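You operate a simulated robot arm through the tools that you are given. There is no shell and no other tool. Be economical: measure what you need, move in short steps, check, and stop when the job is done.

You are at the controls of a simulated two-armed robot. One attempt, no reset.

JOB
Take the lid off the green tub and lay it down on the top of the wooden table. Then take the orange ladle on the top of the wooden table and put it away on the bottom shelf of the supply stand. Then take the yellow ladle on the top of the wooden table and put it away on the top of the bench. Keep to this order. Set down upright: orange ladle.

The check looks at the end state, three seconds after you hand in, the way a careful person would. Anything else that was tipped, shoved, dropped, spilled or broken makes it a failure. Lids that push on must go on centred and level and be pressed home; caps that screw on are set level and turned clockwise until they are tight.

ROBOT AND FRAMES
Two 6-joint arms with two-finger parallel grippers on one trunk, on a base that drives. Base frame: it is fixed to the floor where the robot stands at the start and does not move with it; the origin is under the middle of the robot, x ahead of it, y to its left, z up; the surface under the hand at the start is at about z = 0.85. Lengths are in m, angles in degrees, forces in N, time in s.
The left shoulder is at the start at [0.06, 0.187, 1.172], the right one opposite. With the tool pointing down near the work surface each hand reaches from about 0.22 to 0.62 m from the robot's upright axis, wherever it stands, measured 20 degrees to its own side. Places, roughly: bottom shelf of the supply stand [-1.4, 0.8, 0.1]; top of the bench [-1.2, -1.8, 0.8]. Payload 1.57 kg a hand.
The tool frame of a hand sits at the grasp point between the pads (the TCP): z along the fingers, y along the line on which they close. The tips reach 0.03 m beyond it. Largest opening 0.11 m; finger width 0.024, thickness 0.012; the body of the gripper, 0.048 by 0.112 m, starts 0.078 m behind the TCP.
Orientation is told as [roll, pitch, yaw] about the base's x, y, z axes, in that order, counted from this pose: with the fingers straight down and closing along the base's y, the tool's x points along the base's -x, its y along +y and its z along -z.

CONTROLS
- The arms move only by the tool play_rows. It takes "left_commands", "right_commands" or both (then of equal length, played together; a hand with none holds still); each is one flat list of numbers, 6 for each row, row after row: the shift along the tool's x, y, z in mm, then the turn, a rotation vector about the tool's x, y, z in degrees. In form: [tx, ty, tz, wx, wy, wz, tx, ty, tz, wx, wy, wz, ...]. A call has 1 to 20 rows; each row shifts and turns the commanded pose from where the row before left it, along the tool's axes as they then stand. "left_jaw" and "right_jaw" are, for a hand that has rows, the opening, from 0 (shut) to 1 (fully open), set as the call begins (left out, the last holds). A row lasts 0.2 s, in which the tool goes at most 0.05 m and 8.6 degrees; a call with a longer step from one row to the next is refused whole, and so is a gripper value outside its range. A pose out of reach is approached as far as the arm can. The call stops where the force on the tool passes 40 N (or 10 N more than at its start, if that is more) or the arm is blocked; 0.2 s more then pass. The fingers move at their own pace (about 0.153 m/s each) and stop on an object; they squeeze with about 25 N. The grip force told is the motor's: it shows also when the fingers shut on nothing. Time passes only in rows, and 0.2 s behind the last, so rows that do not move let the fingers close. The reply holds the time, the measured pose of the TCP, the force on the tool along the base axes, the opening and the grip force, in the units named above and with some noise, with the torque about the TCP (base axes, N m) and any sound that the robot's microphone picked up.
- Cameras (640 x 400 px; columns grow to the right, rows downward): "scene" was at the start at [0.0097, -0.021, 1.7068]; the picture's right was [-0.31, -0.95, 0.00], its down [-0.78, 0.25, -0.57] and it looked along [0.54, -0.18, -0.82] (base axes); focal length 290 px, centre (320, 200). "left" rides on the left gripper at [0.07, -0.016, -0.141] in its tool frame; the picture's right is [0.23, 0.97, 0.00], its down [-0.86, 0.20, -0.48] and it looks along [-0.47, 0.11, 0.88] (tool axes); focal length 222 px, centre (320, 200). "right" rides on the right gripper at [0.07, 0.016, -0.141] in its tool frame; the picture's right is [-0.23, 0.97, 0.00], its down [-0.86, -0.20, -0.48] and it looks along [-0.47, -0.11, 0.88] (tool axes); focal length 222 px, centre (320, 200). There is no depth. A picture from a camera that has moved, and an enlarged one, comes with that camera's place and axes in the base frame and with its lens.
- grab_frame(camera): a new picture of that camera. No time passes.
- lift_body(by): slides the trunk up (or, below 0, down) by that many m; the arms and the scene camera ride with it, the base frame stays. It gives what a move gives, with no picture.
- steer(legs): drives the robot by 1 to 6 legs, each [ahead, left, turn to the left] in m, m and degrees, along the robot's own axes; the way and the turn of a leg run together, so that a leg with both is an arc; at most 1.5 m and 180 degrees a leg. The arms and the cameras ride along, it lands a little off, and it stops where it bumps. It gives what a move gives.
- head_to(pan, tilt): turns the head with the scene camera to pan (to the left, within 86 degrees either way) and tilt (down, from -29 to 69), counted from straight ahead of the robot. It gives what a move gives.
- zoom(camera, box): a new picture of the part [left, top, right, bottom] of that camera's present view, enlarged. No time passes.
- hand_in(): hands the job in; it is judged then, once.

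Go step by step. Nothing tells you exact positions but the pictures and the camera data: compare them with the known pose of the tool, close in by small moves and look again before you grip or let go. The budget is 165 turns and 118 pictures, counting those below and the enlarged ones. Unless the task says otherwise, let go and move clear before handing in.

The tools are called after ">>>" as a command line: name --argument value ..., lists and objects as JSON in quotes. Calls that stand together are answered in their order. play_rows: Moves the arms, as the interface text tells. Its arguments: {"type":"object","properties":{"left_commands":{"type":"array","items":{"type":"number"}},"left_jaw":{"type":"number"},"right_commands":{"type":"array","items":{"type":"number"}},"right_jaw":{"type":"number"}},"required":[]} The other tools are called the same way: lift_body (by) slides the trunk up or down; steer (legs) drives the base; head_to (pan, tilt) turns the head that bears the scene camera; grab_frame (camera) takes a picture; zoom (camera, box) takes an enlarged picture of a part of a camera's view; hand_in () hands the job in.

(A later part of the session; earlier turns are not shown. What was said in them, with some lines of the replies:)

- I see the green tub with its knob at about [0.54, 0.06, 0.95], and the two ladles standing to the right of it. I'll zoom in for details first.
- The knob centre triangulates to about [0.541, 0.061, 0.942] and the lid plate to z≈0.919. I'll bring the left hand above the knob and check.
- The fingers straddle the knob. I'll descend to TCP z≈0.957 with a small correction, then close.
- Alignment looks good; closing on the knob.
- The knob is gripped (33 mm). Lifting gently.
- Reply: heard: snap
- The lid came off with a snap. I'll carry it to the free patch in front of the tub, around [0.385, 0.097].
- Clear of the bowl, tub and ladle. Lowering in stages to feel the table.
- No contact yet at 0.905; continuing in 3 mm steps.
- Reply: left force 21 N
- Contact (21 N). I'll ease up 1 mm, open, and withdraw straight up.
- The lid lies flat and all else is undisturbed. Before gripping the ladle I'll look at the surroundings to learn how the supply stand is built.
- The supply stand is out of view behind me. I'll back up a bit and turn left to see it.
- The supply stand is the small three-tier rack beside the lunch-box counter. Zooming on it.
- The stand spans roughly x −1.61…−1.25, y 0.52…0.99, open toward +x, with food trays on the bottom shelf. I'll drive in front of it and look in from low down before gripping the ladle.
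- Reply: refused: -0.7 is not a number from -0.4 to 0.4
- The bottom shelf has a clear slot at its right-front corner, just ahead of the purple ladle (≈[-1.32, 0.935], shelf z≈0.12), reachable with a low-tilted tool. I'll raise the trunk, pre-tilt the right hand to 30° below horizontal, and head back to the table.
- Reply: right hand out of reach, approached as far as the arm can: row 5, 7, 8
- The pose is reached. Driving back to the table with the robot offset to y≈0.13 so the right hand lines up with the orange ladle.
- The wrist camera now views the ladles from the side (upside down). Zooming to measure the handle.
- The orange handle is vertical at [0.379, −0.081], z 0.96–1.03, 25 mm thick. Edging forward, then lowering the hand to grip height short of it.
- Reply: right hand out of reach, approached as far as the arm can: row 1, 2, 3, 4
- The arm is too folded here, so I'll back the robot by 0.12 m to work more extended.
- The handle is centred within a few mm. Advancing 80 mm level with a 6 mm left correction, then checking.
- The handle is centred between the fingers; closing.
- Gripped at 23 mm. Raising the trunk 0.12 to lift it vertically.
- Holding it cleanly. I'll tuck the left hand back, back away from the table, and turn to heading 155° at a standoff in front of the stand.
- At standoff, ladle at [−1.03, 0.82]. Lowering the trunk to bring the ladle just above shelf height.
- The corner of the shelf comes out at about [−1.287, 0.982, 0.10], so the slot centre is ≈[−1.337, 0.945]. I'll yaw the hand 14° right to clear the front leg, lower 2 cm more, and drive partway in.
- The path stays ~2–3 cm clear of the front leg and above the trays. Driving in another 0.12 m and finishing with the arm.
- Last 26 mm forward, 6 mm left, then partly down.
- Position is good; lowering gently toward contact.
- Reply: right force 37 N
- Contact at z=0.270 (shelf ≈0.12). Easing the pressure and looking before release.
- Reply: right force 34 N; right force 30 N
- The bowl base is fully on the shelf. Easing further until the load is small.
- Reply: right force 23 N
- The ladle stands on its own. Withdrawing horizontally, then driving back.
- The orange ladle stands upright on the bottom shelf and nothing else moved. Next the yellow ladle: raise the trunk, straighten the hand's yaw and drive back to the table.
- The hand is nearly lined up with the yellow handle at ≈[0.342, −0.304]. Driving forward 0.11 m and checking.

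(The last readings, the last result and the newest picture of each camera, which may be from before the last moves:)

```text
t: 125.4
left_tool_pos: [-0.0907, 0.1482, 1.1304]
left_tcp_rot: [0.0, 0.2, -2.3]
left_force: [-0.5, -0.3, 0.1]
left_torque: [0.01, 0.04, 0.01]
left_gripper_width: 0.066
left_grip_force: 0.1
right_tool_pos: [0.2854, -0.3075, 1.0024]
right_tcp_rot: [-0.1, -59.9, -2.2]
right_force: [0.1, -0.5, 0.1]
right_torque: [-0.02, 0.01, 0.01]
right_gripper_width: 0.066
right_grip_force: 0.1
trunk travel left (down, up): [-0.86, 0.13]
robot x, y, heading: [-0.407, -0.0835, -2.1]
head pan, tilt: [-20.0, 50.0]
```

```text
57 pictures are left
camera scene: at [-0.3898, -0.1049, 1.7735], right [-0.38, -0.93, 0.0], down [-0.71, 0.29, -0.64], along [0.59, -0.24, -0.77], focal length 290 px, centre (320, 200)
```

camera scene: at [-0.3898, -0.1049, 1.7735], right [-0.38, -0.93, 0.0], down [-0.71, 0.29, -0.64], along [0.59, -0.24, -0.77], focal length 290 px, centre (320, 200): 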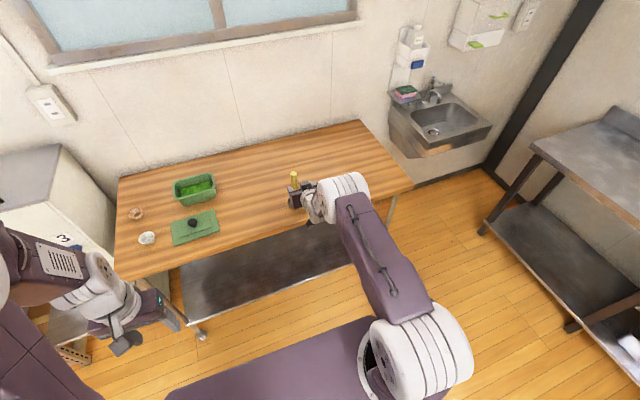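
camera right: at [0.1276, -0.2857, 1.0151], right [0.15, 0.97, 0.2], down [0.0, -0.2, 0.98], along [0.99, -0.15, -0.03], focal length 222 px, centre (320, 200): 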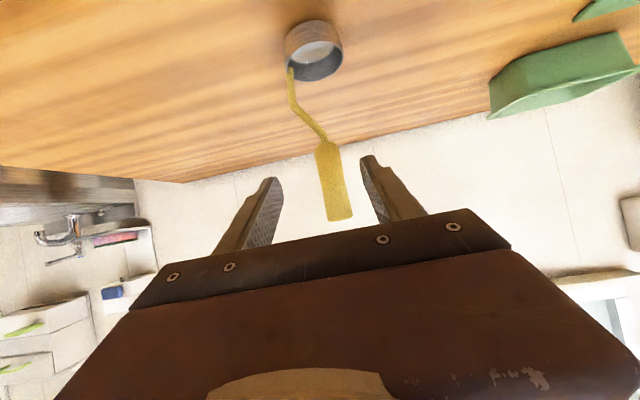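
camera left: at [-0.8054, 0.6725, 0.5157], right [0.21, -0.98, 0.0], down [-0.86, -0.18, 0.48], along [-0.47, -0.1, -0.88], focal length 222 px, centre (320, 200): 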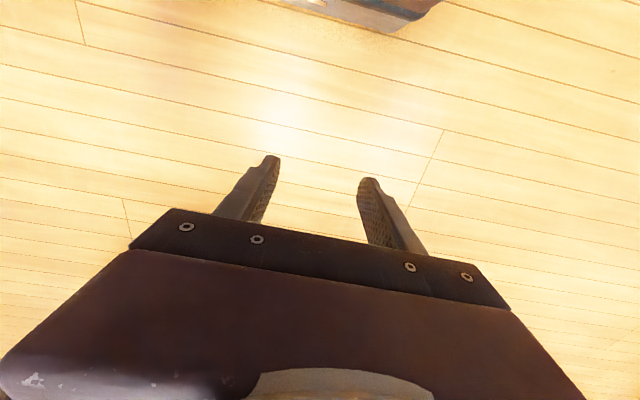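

Advancing 57 mm with a 6 mm left correction.

>>> play_rows --right_commands '[-10, 3, 17, 0, 0, 0, -9, 3, 16, 0, 0, 0, -9, 0, 15, 0, 0, 0, 0, 0, 0, 0, 0, 0]'

>>> grab_frame --camera "right"

>>> zoom --camera "scene" --box '[250, 140, 390, 240]'

```text
t: 126.4
left_tool_pos: [-0.092, 0.1483, 1.1315]
left_tcp_rot: [0.0, 0.0, -2.1]
left_force: [0.9, 0.3, -0.1]
left_torque: [0.0, 0.03, -0.01]
left_gripper_width: 0.066
left_grip_force: 0.0
right_tool_pos: [0.3407, -0.3036, 1.0032]
right_tcp_rot: [-0.1, -60.0, -2.1]
right_force: [-0.1, 0.2, 0.4]
right_torque: [0.01, 0.02, 0.01]
right_gripper_width: 0.0661
right_grip_force: 0.0
trunk travel left (down, up): [-0.86, 0.13]
robot x, y, heading: [-0.4051, -0.0758, -2.3]
head pan, tilt: [-20.0, 50.0]
```

```text
56 pictures are left
camera right: at [0.1851, -0.2824, 1.0134], right [0.15, 0.97, 0.2], down [0.01, -0.2, 0.98], along [0.99, -0.15, -0.04], focal length 222 px, centre (320, 200)
```

right: 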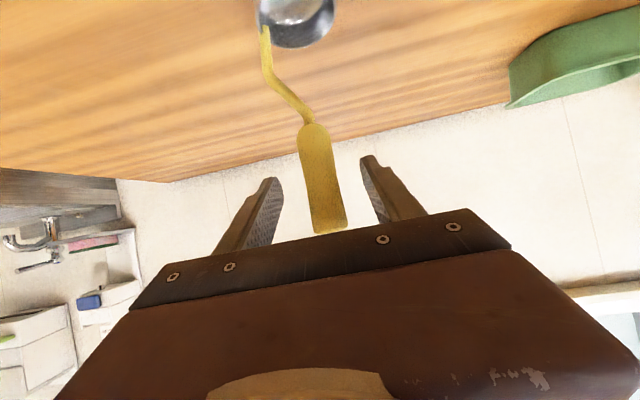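

```text
4.00 times, centred on (320, 190) of scene
camera zoom: at [-0.3923, -0.1048, 1.7735], right [-0.38, -0.93, 0.0], down [-0.71, 0.29, -0.64], along [0.6, -0.24, -0.77], focal length 1161 px, centre (320, 240)
```

zoom: 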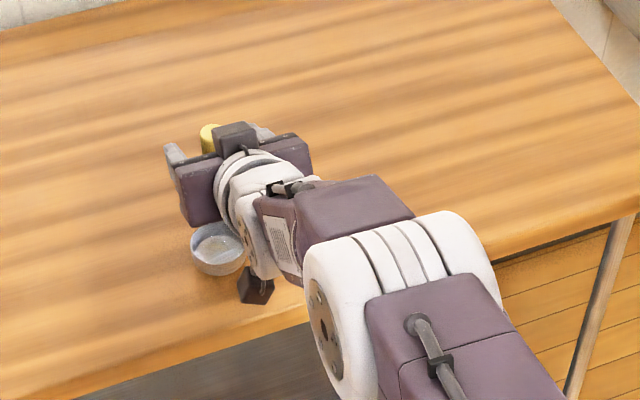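

Same geometry as with the orange one; closing.

>>> play_rows --right_commands '[0, 0, 0, 0, 0, 0, 0, 0, 0, 0, 0, 0, 0, 0, 0, 0, 0, 0, 0, 0, 0, 0, 0, 0]' --right_jaw 0

>>> grab_frame --camera "right"

```text
t: 127.4
left_tool_pos: [-0.0914, 0.148, 1.1313]
left_tcp_rot: [0.0, 0.0, -2.2]
left_force: [-0.2, 0.4, 0.2]
left_torque: [-0.02, -0.01, 0.0]
left_gripper_width: 0.0658
left_grip_force: 0.1
right_tool_pos: [0.3408, -0.3031, 1.0021]
right_tcp_rot: [0.1, -59.9, -2.2]
right_force: [-0.2, 1.0, 0.1]
right_torque: [0.05, -0.02, 0.0]
right_gripper_width: 0.023
right_grip_force: 25.0
trunk travel left (down, up): [-0.86, 0.13]
robot x, y, heading: [-0.4041, -0.0788, -2.5]
head pan, tilt: [-20.0, 50.0]
```

```text
54 pictures are left
camera right: at [0.1854, -0.2824, 1.0131], right [0.15, 0.97, 0.2], down [0.01, -0.2, 0.98], along [0.99, -0.15, -0.04], focal length 222 px, centre (320, 200)
```

right: 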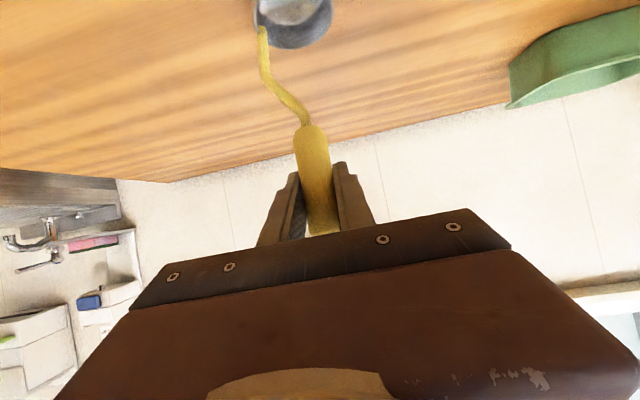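

Gripped. Lifting, backing off and turning toward the bench.

>>> lift_body --by 0.12

>>> steer --legs '[[-0.35, 0, 0], [0, 0, -88]]'

>>> head_to --pan 0 --tilt 30

>>> grab_frame --camera "scene"

```text
t: 128.9
left_tool_pos: [-0.091, 0.1478, 1.2505]
left_tcp_rot: [0.1, -0.1, -2.1]
left_force: [0.2, 0.3, -1.1]
left_torque: [-0.03, 0.0, 0.01]
left_gripper_width: 0.066
left_grip_force: 0.0
right_tool_pos: [0.3418, -0.304, 1.1223]
right_tcp_rot: [-0.1, -60.1, -2.2]
right_force: [-0.9, -0.2, -1.7]
right_torque: [0.02, -0.02, 0.03]
right_gripper_width: 0.0227
right_grip_force: 24.7
trunk travel left (down, up): [-0.98, 0.01]
robot x, y, heading: [-0.4041, -0.0815, -2.2]
head pan, tilt: [-20.0, 50.0]
```

```text
t: 134.8
left_tool_pos: [-0.5079, -0.3667, 1.2518]
left_tcp_rot: [0.0, 0.1, -89.5]
left_force: [0.9, -0.2, 0.1]
left_torque: [0.0, 0.0, -0.02]
left_gripper_width: 0.0657
left_grip_force: 0.1
right_tool_pos: [-0.9379, -0.8195, 1.1219]
right_tcp_rot: [0.0, -60.0, -89.5]
right_force: [-0.6, -0.8, -1.3]
right_torque: [0.01, 0.02, 0.0]
right_gripper_width: 0.0228
right_grip_force: 24.6
trunk travel left (down, up): [-0.98, 0.01]
robot x, y, heading: [-0.7508, -0.0637, -89.7]
head pan, tilt: [-20.0, 50.0]
```

```text
t: 135.6
left_tool_pos: [-0.5071, -0.3681, 1.2523]
left_tcp_rot: [0.0, 0.1, -89.5]
left_force: [-0.7, 0.2, -0.2]
left_torque: [0.01, 0.02, 0.04]
left_gripper_width: 0.0659
left_grip_force: 0.0
right_tool_pos: [-0.9386, -0.8204, 1.122]
right_tcp_rot: [-0.1, -60.1, -89.5]
right_force: [1.0, -0.8, -1.3]
right_torque: [0.01, 0.0, -0.01]
right_gripper_width: 0.0228
right_grip_force: 24.8
trunk travel left (down, up): [-0.98, 0.01]
robot x, y, heading: [-0.7517, -0.0624, -89.8]
head pan, tilt: [0.0, 30.0]
```

```text
53 pictures are left
camera scene: at [-0.7482, -0.0946, 1.9229], right [-1.0, -0.01, 0.0], down [0.0, 0.5, -0.87], along [0.01, -0.87, -0.5], focal length 290 px, centre (320, 200)
```

scene: 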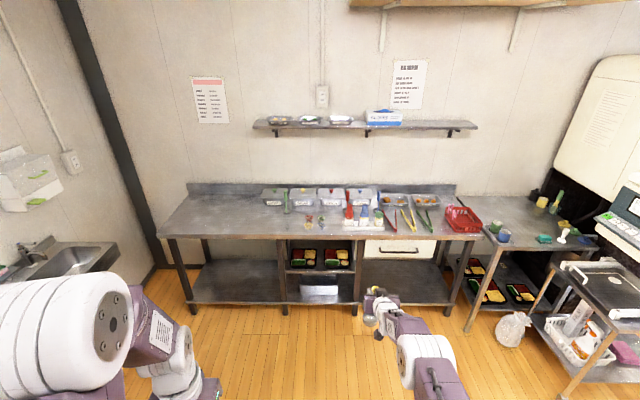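

>>> zoom --camera "scene" --box '[150, 170, 330, 310]'

>>> zoom --camera "scene" --box '[320, 170, 500, 310]'

```text
2.86 times, centred on (240, 240) of scene
camera zoom: at [-0.7482, -0.0946, 1.9229], right [-1.0, -0.01, 0.0], down [0.0, 0.5, -0.87], along [0.01, -0.87, -0.5], focal length 829 px, centre (549, 86)
```

zoom: 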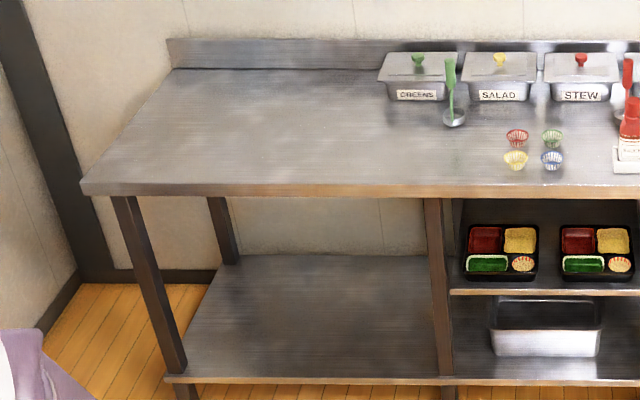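

```text
2.86 times, centred on (410, 240) of scene
camera zoom: at [-0.7482, -0.0946, 1.9229], right [-1.0, -0.01, 0.0], down [0.0, 0.5, -0.87], along [0.01, -0.87, -0.5], focal length 829 px, centre (63, 86)
```

zoom: 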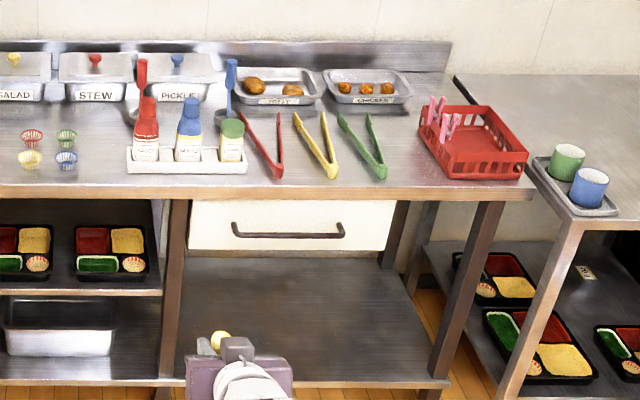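

The bench is one long top. A clear patch lies between the little cups and the sauce caddy, at about [−0.82, −1.72], well inside the named region. I'll drive to a standoff and look again.

>>> steer --legs '[[0.65, 0.119, -0.2]]'

>>> head_to --pan -8 --tilt 45

>>> grab_frame --camera "scene"

>>> grab_frame --camera "right"

```text
t: 139.3
left_tool_pos: [-0.3882, -1.0122, 1.2524]
left_tcp_rot: [0.0, 0.0, -89.8]
left_force: [0.0, 0.4, 0.7]
left_torque: [-0.03, -0.01, 0.03]
left_gripper_width: 0.0661
left_grip_force: 0.0
right_tool_pos: [-0.8207, -1.4635, 1.1222]
right_tcp_rot: [0.1, -60.0, -89.9]
right_force: [-0.3, -0.1, -1.3]
right_torque: [-0.02, -0.01, -0.02]
right_gripper_width: 0.0228
right_grip_force: 25.3
trunk travel left (down, up): [-0.98, 0.01]
robot x, y, heading: [-0.6274, -0.7126, -89.8]
head pan, tilt: [0.0, 30.0]
```

```text
t: 140.1
left_tool_pos: [-0.3878, -1.0139, 1.2512]
left_tcp_rot: [0.0, 0.0, -89.8]
left_force: [0.4, -0.4, 0.2]
left_torque: [0.04, -0.01, -0.02]
left_gripper_width: 0.0658
left_grip_force: 0.1
right_tool_pos: [-0.8192, -1.4663, 1.1223]
right_tcp_rot: [-0.1, -60.0, -89.7]
right_force: [0.2, -0.2, -1.0]
right_torque: [0.02, 0.0, 0.01]
right_gripper_width: 0.023
right_grip_force: 24.9
trunk travel left (down, up): [-0.98, 0.01]
robot x, y, heading: [-0.6243, -0.7089, -89.8]
head pan, tilt: [-8.0, 45.0]
```

```text
50 pictures are left
camera scene: at [-0.6382, -0.7312, 1.9004], right [-0.99, 0.14, 0.0], down [0.1, 0.7, -0.71], along [-0.1, -0.7, -0.71], focal length 290 px, centre (320, 200)
```

scene: 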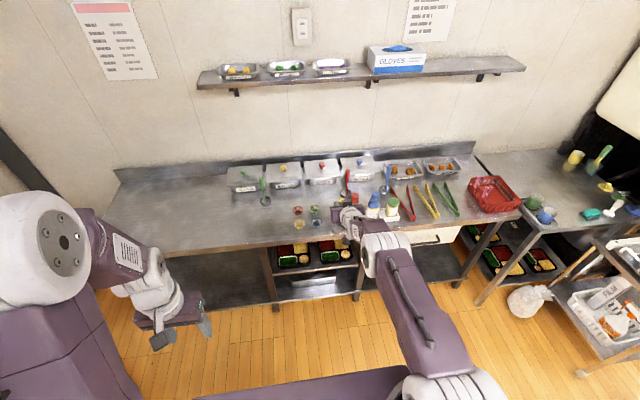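

```text
49 pictures are left
camera right: at [-0.8041, -1.3095, 1.1329], right [0.97, -0.11, 0.2], down [-0.2, -0.01, 0.98], along [-0.1, -0.99, -0.04], focal length 222 px, centre (320, 200)
```

right: 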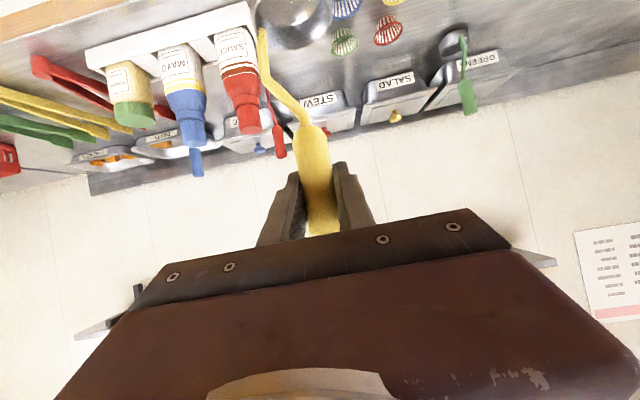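

The gap between the cups (x≈−0.76) and caddy (x≈−0.865) is about 0.10 m; target TCP x≈−0.815, y≈−1.72. Driving in at height.

>>> steer --legs '[[0.25, 0.004, 0]]'

>>> zoom --camera "scene" --box '[250, 180, 450, 310]'

>>> grab_frame --camera "right"

```text
t: 141.9
left_tool_pos: [-0.3825, -1.2608, 1.2528]
left_tcp_rot: [0.1, -0.1, -89.7]
left_force: [-0.1, 0.0, 1.3]
left_torque: [-0.03, 0.01, 0.03]
left_gripper_width: 0.0659
left_grip_force: 0.1
right_tool_pos: [-0.8145, -1.7127, 1.1247]
right_tcp_rot: [0.0, -60.1, -89.6]
right_force: [0.0, 0.6, -1.1]
right_torque: [0.01, 0.0, -0.01]
right_gripper_width: 0.0227
right_grip_force: 24.6
trunk travel left (down, up): [-0.98, 0.01]
robot x, y, heading: [-0.6245, -0.9617, -89.7]
head pan, tilt: [-8.0, 45.0]
```

```text
3.08 times, centred on (350, 245) of scene
camera zoom: at [-0.6332, -0.9755, 1.9005], right [-0.99, 0.13, 0.0], down [0.1, 0.7, -0.71], along [-0.09, -0.7, -0.71], focal length 893 px, centre (228, 62)
```

zoom: 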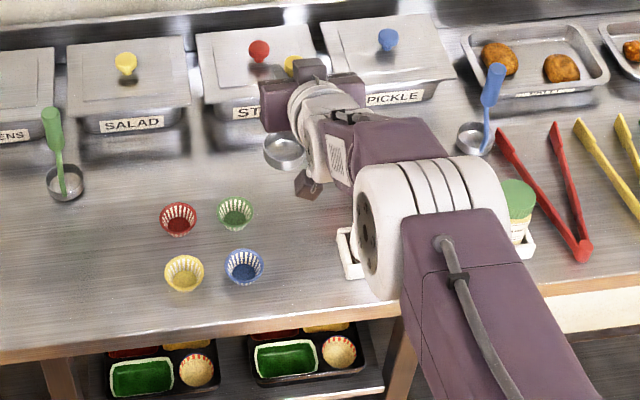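

```text
47 pictures are left
camera right: at [-0.7982, -1.5566, 1.1349], right [0.97, -0.11, 0.2], down [-0.2, -0.01, 0.98], along [-0.1, -0.99, -0.03], focal length 222 px, centre (320, 200)
```

right: 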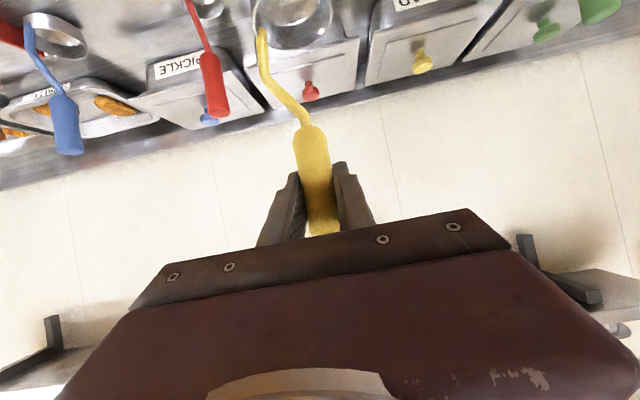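

Clear on all sides: bottles stand about 9 cm to the side and the elbow is out past the bench front. Lowering the trunk 0.12 m.

>>> lift_body --by -0.12

>>> grab_frame --camera "right"

>>> zoom --camera "scene" --box '[250, 180, 450, 310]'

```text
t: 143.4
left_tool_pos: [-0.3832, -1.2635, 1.1315]
left_tcp_rot: [0.0, 0.1, -89.8]
left_force: [0.1, -0.3, -0.3]
left_torque: [-0.01, 0.01, -0.01]
left_gripper_width: 0.066
left_grip_force: 0.0
right_tool_pos: [-0.8131, -1.7165, 1.002]
right_tcp_rot: [0.0, -59.8, -89.8]
right_force: [0.4, 0.2, -2.1]
right_torque: [-0.04, 0.01, -0.03]
right_gripper_width: 0.0226
right_grip_force: 25.1
trunk travel left (down, up): [-0.86, 0.13]
robot x, y, heading: [-0.6257, -0.9646, -89.6]
head pan, tilt: [-8.0, 45.0]
```

```text
46 pictures are left
camera right: at [-0.7982, -1.5603, 1.0127], right [0.97, -0.11, 0.2], down [-0.2, -0.02, 0.98], along [-0.1, -0.99, -0.04], focal length 222 px, centre (320, 200)
```

right: 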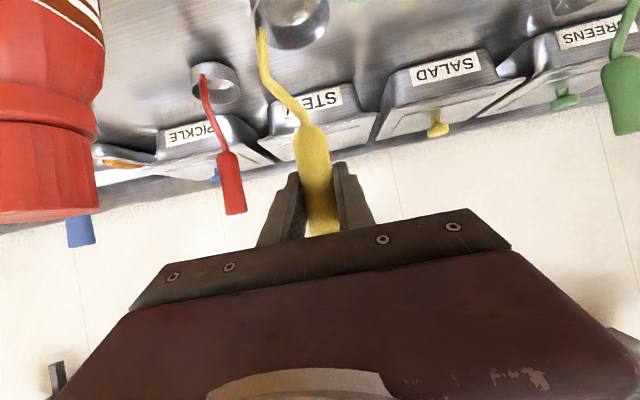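

```text
3.08 times, centred on (350, 245) of scene
camera zoom: at [-0.6331, -0.982, 1.7804], right [-0.99, 0.13, 0.0], down [0.1, 0.7, -0.71], along [-0.09, -0.7, -0.71], focal length 893 px, centre (228, 62)
```

zoom: 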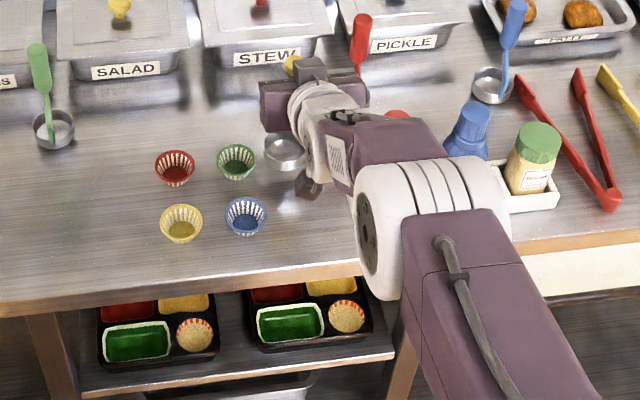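

>>> play_rows --right_commands '[8.7, 0, 5, 0, 0, 0, 8.7, 0, 5, 0, 0, 0, 8.7, 0, 5, 0, 0, 0, 4.3, 0, 2.5, 0, 0, 0, 0, 0, 0, 0, 0, 0]'

>>> grab_frame --camera "right"

>>> zoom --camera "scene" --box '[280, 190, 380, 260]'

```text
t: 144.6
left_tool_pos: [-0.3823, -1.2616, 1.1313]
left_tcp_rot: [0.0, -0.1, -89.7]
left_force: [-0.9, 0.3, 0.0]
left_torque: [0.01, 0.0, 0.0]
left_gripper_width: 0.066
left_grip_force: 0.1
right_tool_pos: [-0.8136, -1.7163, 0.9722]
right_tcp_rot: [0.0, -60.6, -89.7]
right_force: [-2.2, -3.0, 16.0]
right_torque: [-0.09, 0.13, 0.02]
right_gripper_width: 0.0226
right_grip_force: 25.0
trunk travel left (down, up): [-0.86, 0.13]
robot x, y, heading: [-0.6232, -0.9596, -89.3]
head pan, tilt: [-8.0, 45.0]
```

```text
44 pictures are left
camera right: at [-0.7977, -1.5594, 0.9817], right [0.97, -0.11, 0.2], down [-0.2, -0.01, 0.98], along [-0.1, -0.99, -0.03], focal length 222 px, centre (320, 200)
```

right: 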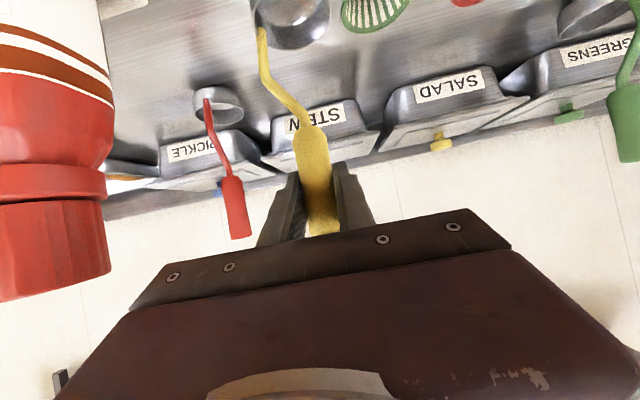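

```text
5.71 times, centred on (330, 225) of scene
camera zoom: at [-0.6325, -0.9777, 1.7807], right [-0.99, 0.13, 0.0], down [0.09, 0.7, -0.71], along [-0.1, -0.7, -0.71], focal length 1658 px, centre (263, 57)
```

zoom: 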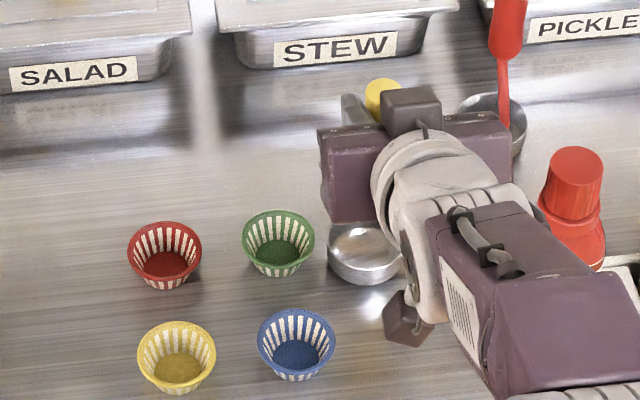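

Contact at z≈0.972, with the bowl clear of the cups. Easing off the load.

>>> play_rows --right_commands '[-3.5, 0, -2, 0, 0, 0, 0, 0, 0, 0, 0, 0]'

```text
t: 145.2
left_tool_pos: [-0.3822, -1.2629, 1.1308]
left_tcp_rot: [0.0, -0.1, -89.8]
left_force: [0.4, -1.2, 1.1]
left_torque: [-0.04, 0.01, -0.01]
left_gripper_width: 0.0661
left_grip_force: 0.1
right_tool_pos: [-0.8116, -1.7146, 0.9715]
right_tcp_rot: [0.1, -60.0, -89.6]
right_force: [-0.4, -3.9, 10.5]
right_torque: [-0.45, 0.0, 0.0]
right_gripper_width: 0.023
right_grip_force: 25.2
trunk travel left (down, up): [-0.86, 0.13]
robot x, y, heading: [-0.6229, -0.9627, -89.8]
head pan, tilt: [-8.0, 45.0]
```

>>> play_rows --right_commands '[-2.6, 0, -1.5, 0, 0, 0, 0, 0, 0, 0, 0, 0]'

```text
t: 145.8
left_tool_pos: [-0.3819, -1.2624, 1.1315]
left_tcp_rot: [0.0, 0.0, -89.7]
left_force: [0.0, -0.2, 1.0]
left_torque: [0.01, -0.01, 0.02]
left_gripper_width: 0.0662
left_grip_force: 0.1
right_tool_pos: [-0.8135, -1.7143, 0.9722]
right_tcp_rot: [0.0, -59.7, -89.7]
right_force: [0.3, 0.2, -0.3]
right_torque: [0.03, -0.04, 0.05]
right_gripper_width: 0.0229
right_grip_force: 25.4
trunk travel left (down, up): [-0.86, 0.13]
robot x, y, heading: [-0.6256, -0.9627, -89.8]
head pan, tilt: [-8.0, 45.0]
```

Load is near zero and the bowl still touches. Releasing.

>>> play_rows --right_commands '[0, 0, 0, 0, 0, 0, 0, 0, 0, 0, 0, 0, 0, 0, 0, 0, 0, 0]' --right_jaw 0.5

>>> grab_frame --camera "right"

```text
t: 146.6
left_tool_pos: [-0.3814, -1.2642, 1.1315]
left_tcp_rot: [0.0, 0.0, -89.7]
left_force: [0.0, -0.7, -0.2]
left_torque: [-0.01, -0.01, 0.01]
left_gripper_width: 0.0658
left_grip_force: 0.1
right_tool_pos: [-0.8143, -1.7156, 0.9745]
right_tcp_rot: [0.0, -60.1, -89.6]
right_force: [0.2, 0.4, 0.6]
right_torque: [0.01, 0.0, 0.01]
right_gripper_width: 0.0553
right_grip_force: 0.0
trunk travel left (down, up): [-0.86, 0.13]
robot x, y, heading: [-0.6243, -0.96, -89.5]
head pan, tilt: [-8.0, 45.0]
```

```text
42 pictures are left
camera right: at [-0.7979, -1.5597, 0.9848], right [0.97, -0.11, 0.2], down [-0.2, -0.01, 0.98], along [-0.1, -0.99, -0.04], focal length 222 px, centre (320, 200)
```

right: 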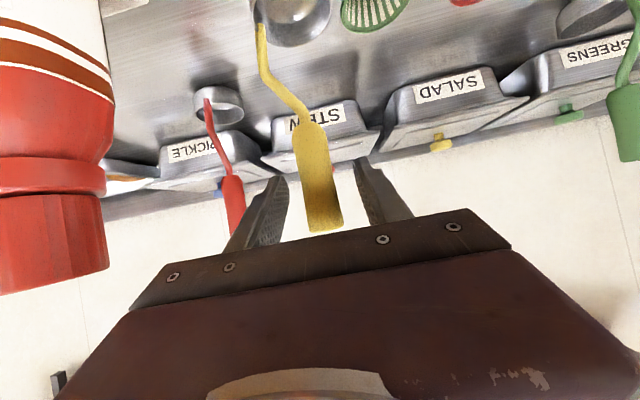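

Standing free. Withdrawing horizontally, then driving back.

>>> play_rows --right_commands '[8, 0, -14, 0, 0, 0, 10, 0, -17, 0, 0, 0, 10, 0, -17, 0, 0, 0, 0, 0, 0, 0, 0, 0]'

>>> steer --legs '[[-0.35, 0, 0]]'

>>> grab_frame --camera "right"

>>> grab_frame --camera "scene"

```text
t: 147.6
left_tool_pos: [-0.382, -1.2636, 1.1318]
left_tcp_rot: [0.0, 0.0, -89.6]
left_force: [0.1, -0.8, -0.5]
left_torque: [0.0, 0.0, -0.01]
left_gripper_width: 0.066
left_grip_force: 0.0
right_tool_pos: [-0.8128, -1.6604, 0.9746]
right_tcp_rot: [0.0, -59.9, -89.7]
right_force: [0.5, -0.3, -0.5]
right_torque: [0.01, 0.01, -0.03]
right_gripper_width: 0.055
right_grip_force: 0.0
trunk travel left (down, up): [-0.86, 0.13]
robot x, y, heading: [-0.6219, -0.9601, -89.6]
head pan, tilt: [-8.0, 45.0]
```

```text
t: 149.8
left_tool_pos: [-0.3836, -0.9137, 1.1314]
left_tcp_rot: [-0.1, 0.1, -89.6]
left_force: [-0.3, 0.2, -1.0]
left_torque: [0.02, -0.01, 0.0]
left_gripper_width: 0.0661
left_grip_force: 0.1
right_tool_pos: [-0.8145, -1.3116, 0.9723]
right_tcp_rot: [0.0, -59.9, -89.6]
right_force: [0.4, 0.7, 0.5]
right_torque: [-0.03, 0.05, 0.0]
right_gripper_width: 0.0549
right_grip_force: 0.1
trunk travel left (down, up): [-0.86, 0.13]
robot x, y, heading: [-0.6255, -0.6092, -89.5]
head pan, tilt: [-8.0, 45.0]
```

```text
41 pictures are left
camera right: at [-0.7986, -1.1557, 0.9838], right [0.97, -0.11, 0.2], down [-0.2, -0.02, 0.98], along [-0.1, -0.99, -0.04], focal length 222 px, centre (320, 200)
```

right: 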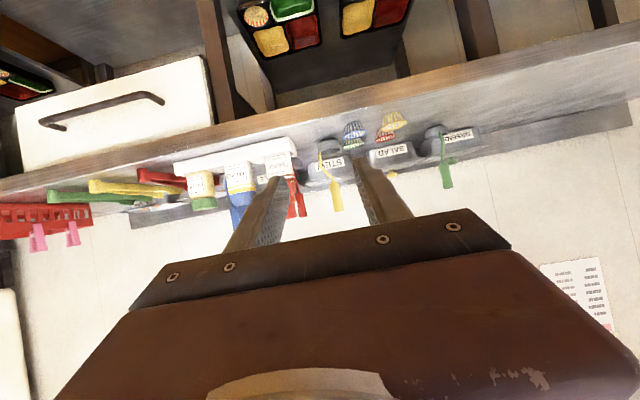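

```text
40 pictures are left
camera scene: at [-0.6351, -0.6325, 1.7803], right [-0.99, 0.13, 0.0], down [0.09, 0.7, -0.71], along [-0.09, -0.7, -0.71], focal length 290 px, centre (320, 200)
```

scene: 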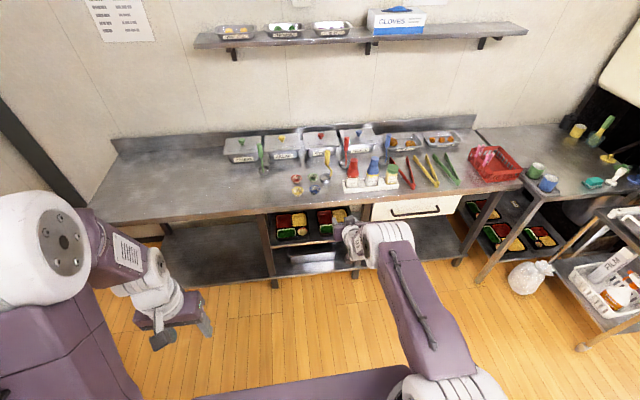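

>>> zoom --camera "scene" --box '[250, 120, 420, 220]'

```text
3.76 times, centred on (335, 170) of scene
camera zoom: at [-0.6351, -0.6325, 1.7803], right [-0.99, 0.13, 0.0], down [0.09, 0.7, -0.71], along [-0.09, -0.7, -0.71], focal length 1092 px, centre (264, 313)
```

zoom: 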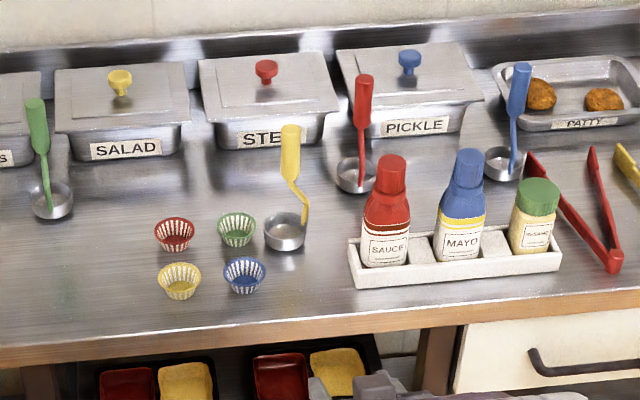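

The yellow ladle stands on the bench top with nothing disturbed, the orange one is upright on the bottom shelf, and the lid lies on the table. Handing in.

>>> hand_in

```text
The job is handed in.
```

I did all three tasks in the order you gave, and the last pictures show nothing else tipped or moved.

- **Lid:** off the green tub and lying flat, knob up, on the wooden table in front of the tub.
- **Orange ladle:** standing upright at the right-front corner of the supply stand's bottom shelf, clear of the trays and the other ladles.
- **Yellow ladle:** standing on the bench top between the small cups and the sauce caddy. It is about 1 cm from the nearest cup and not touching it.

Both hands are clear and the job is handed in.
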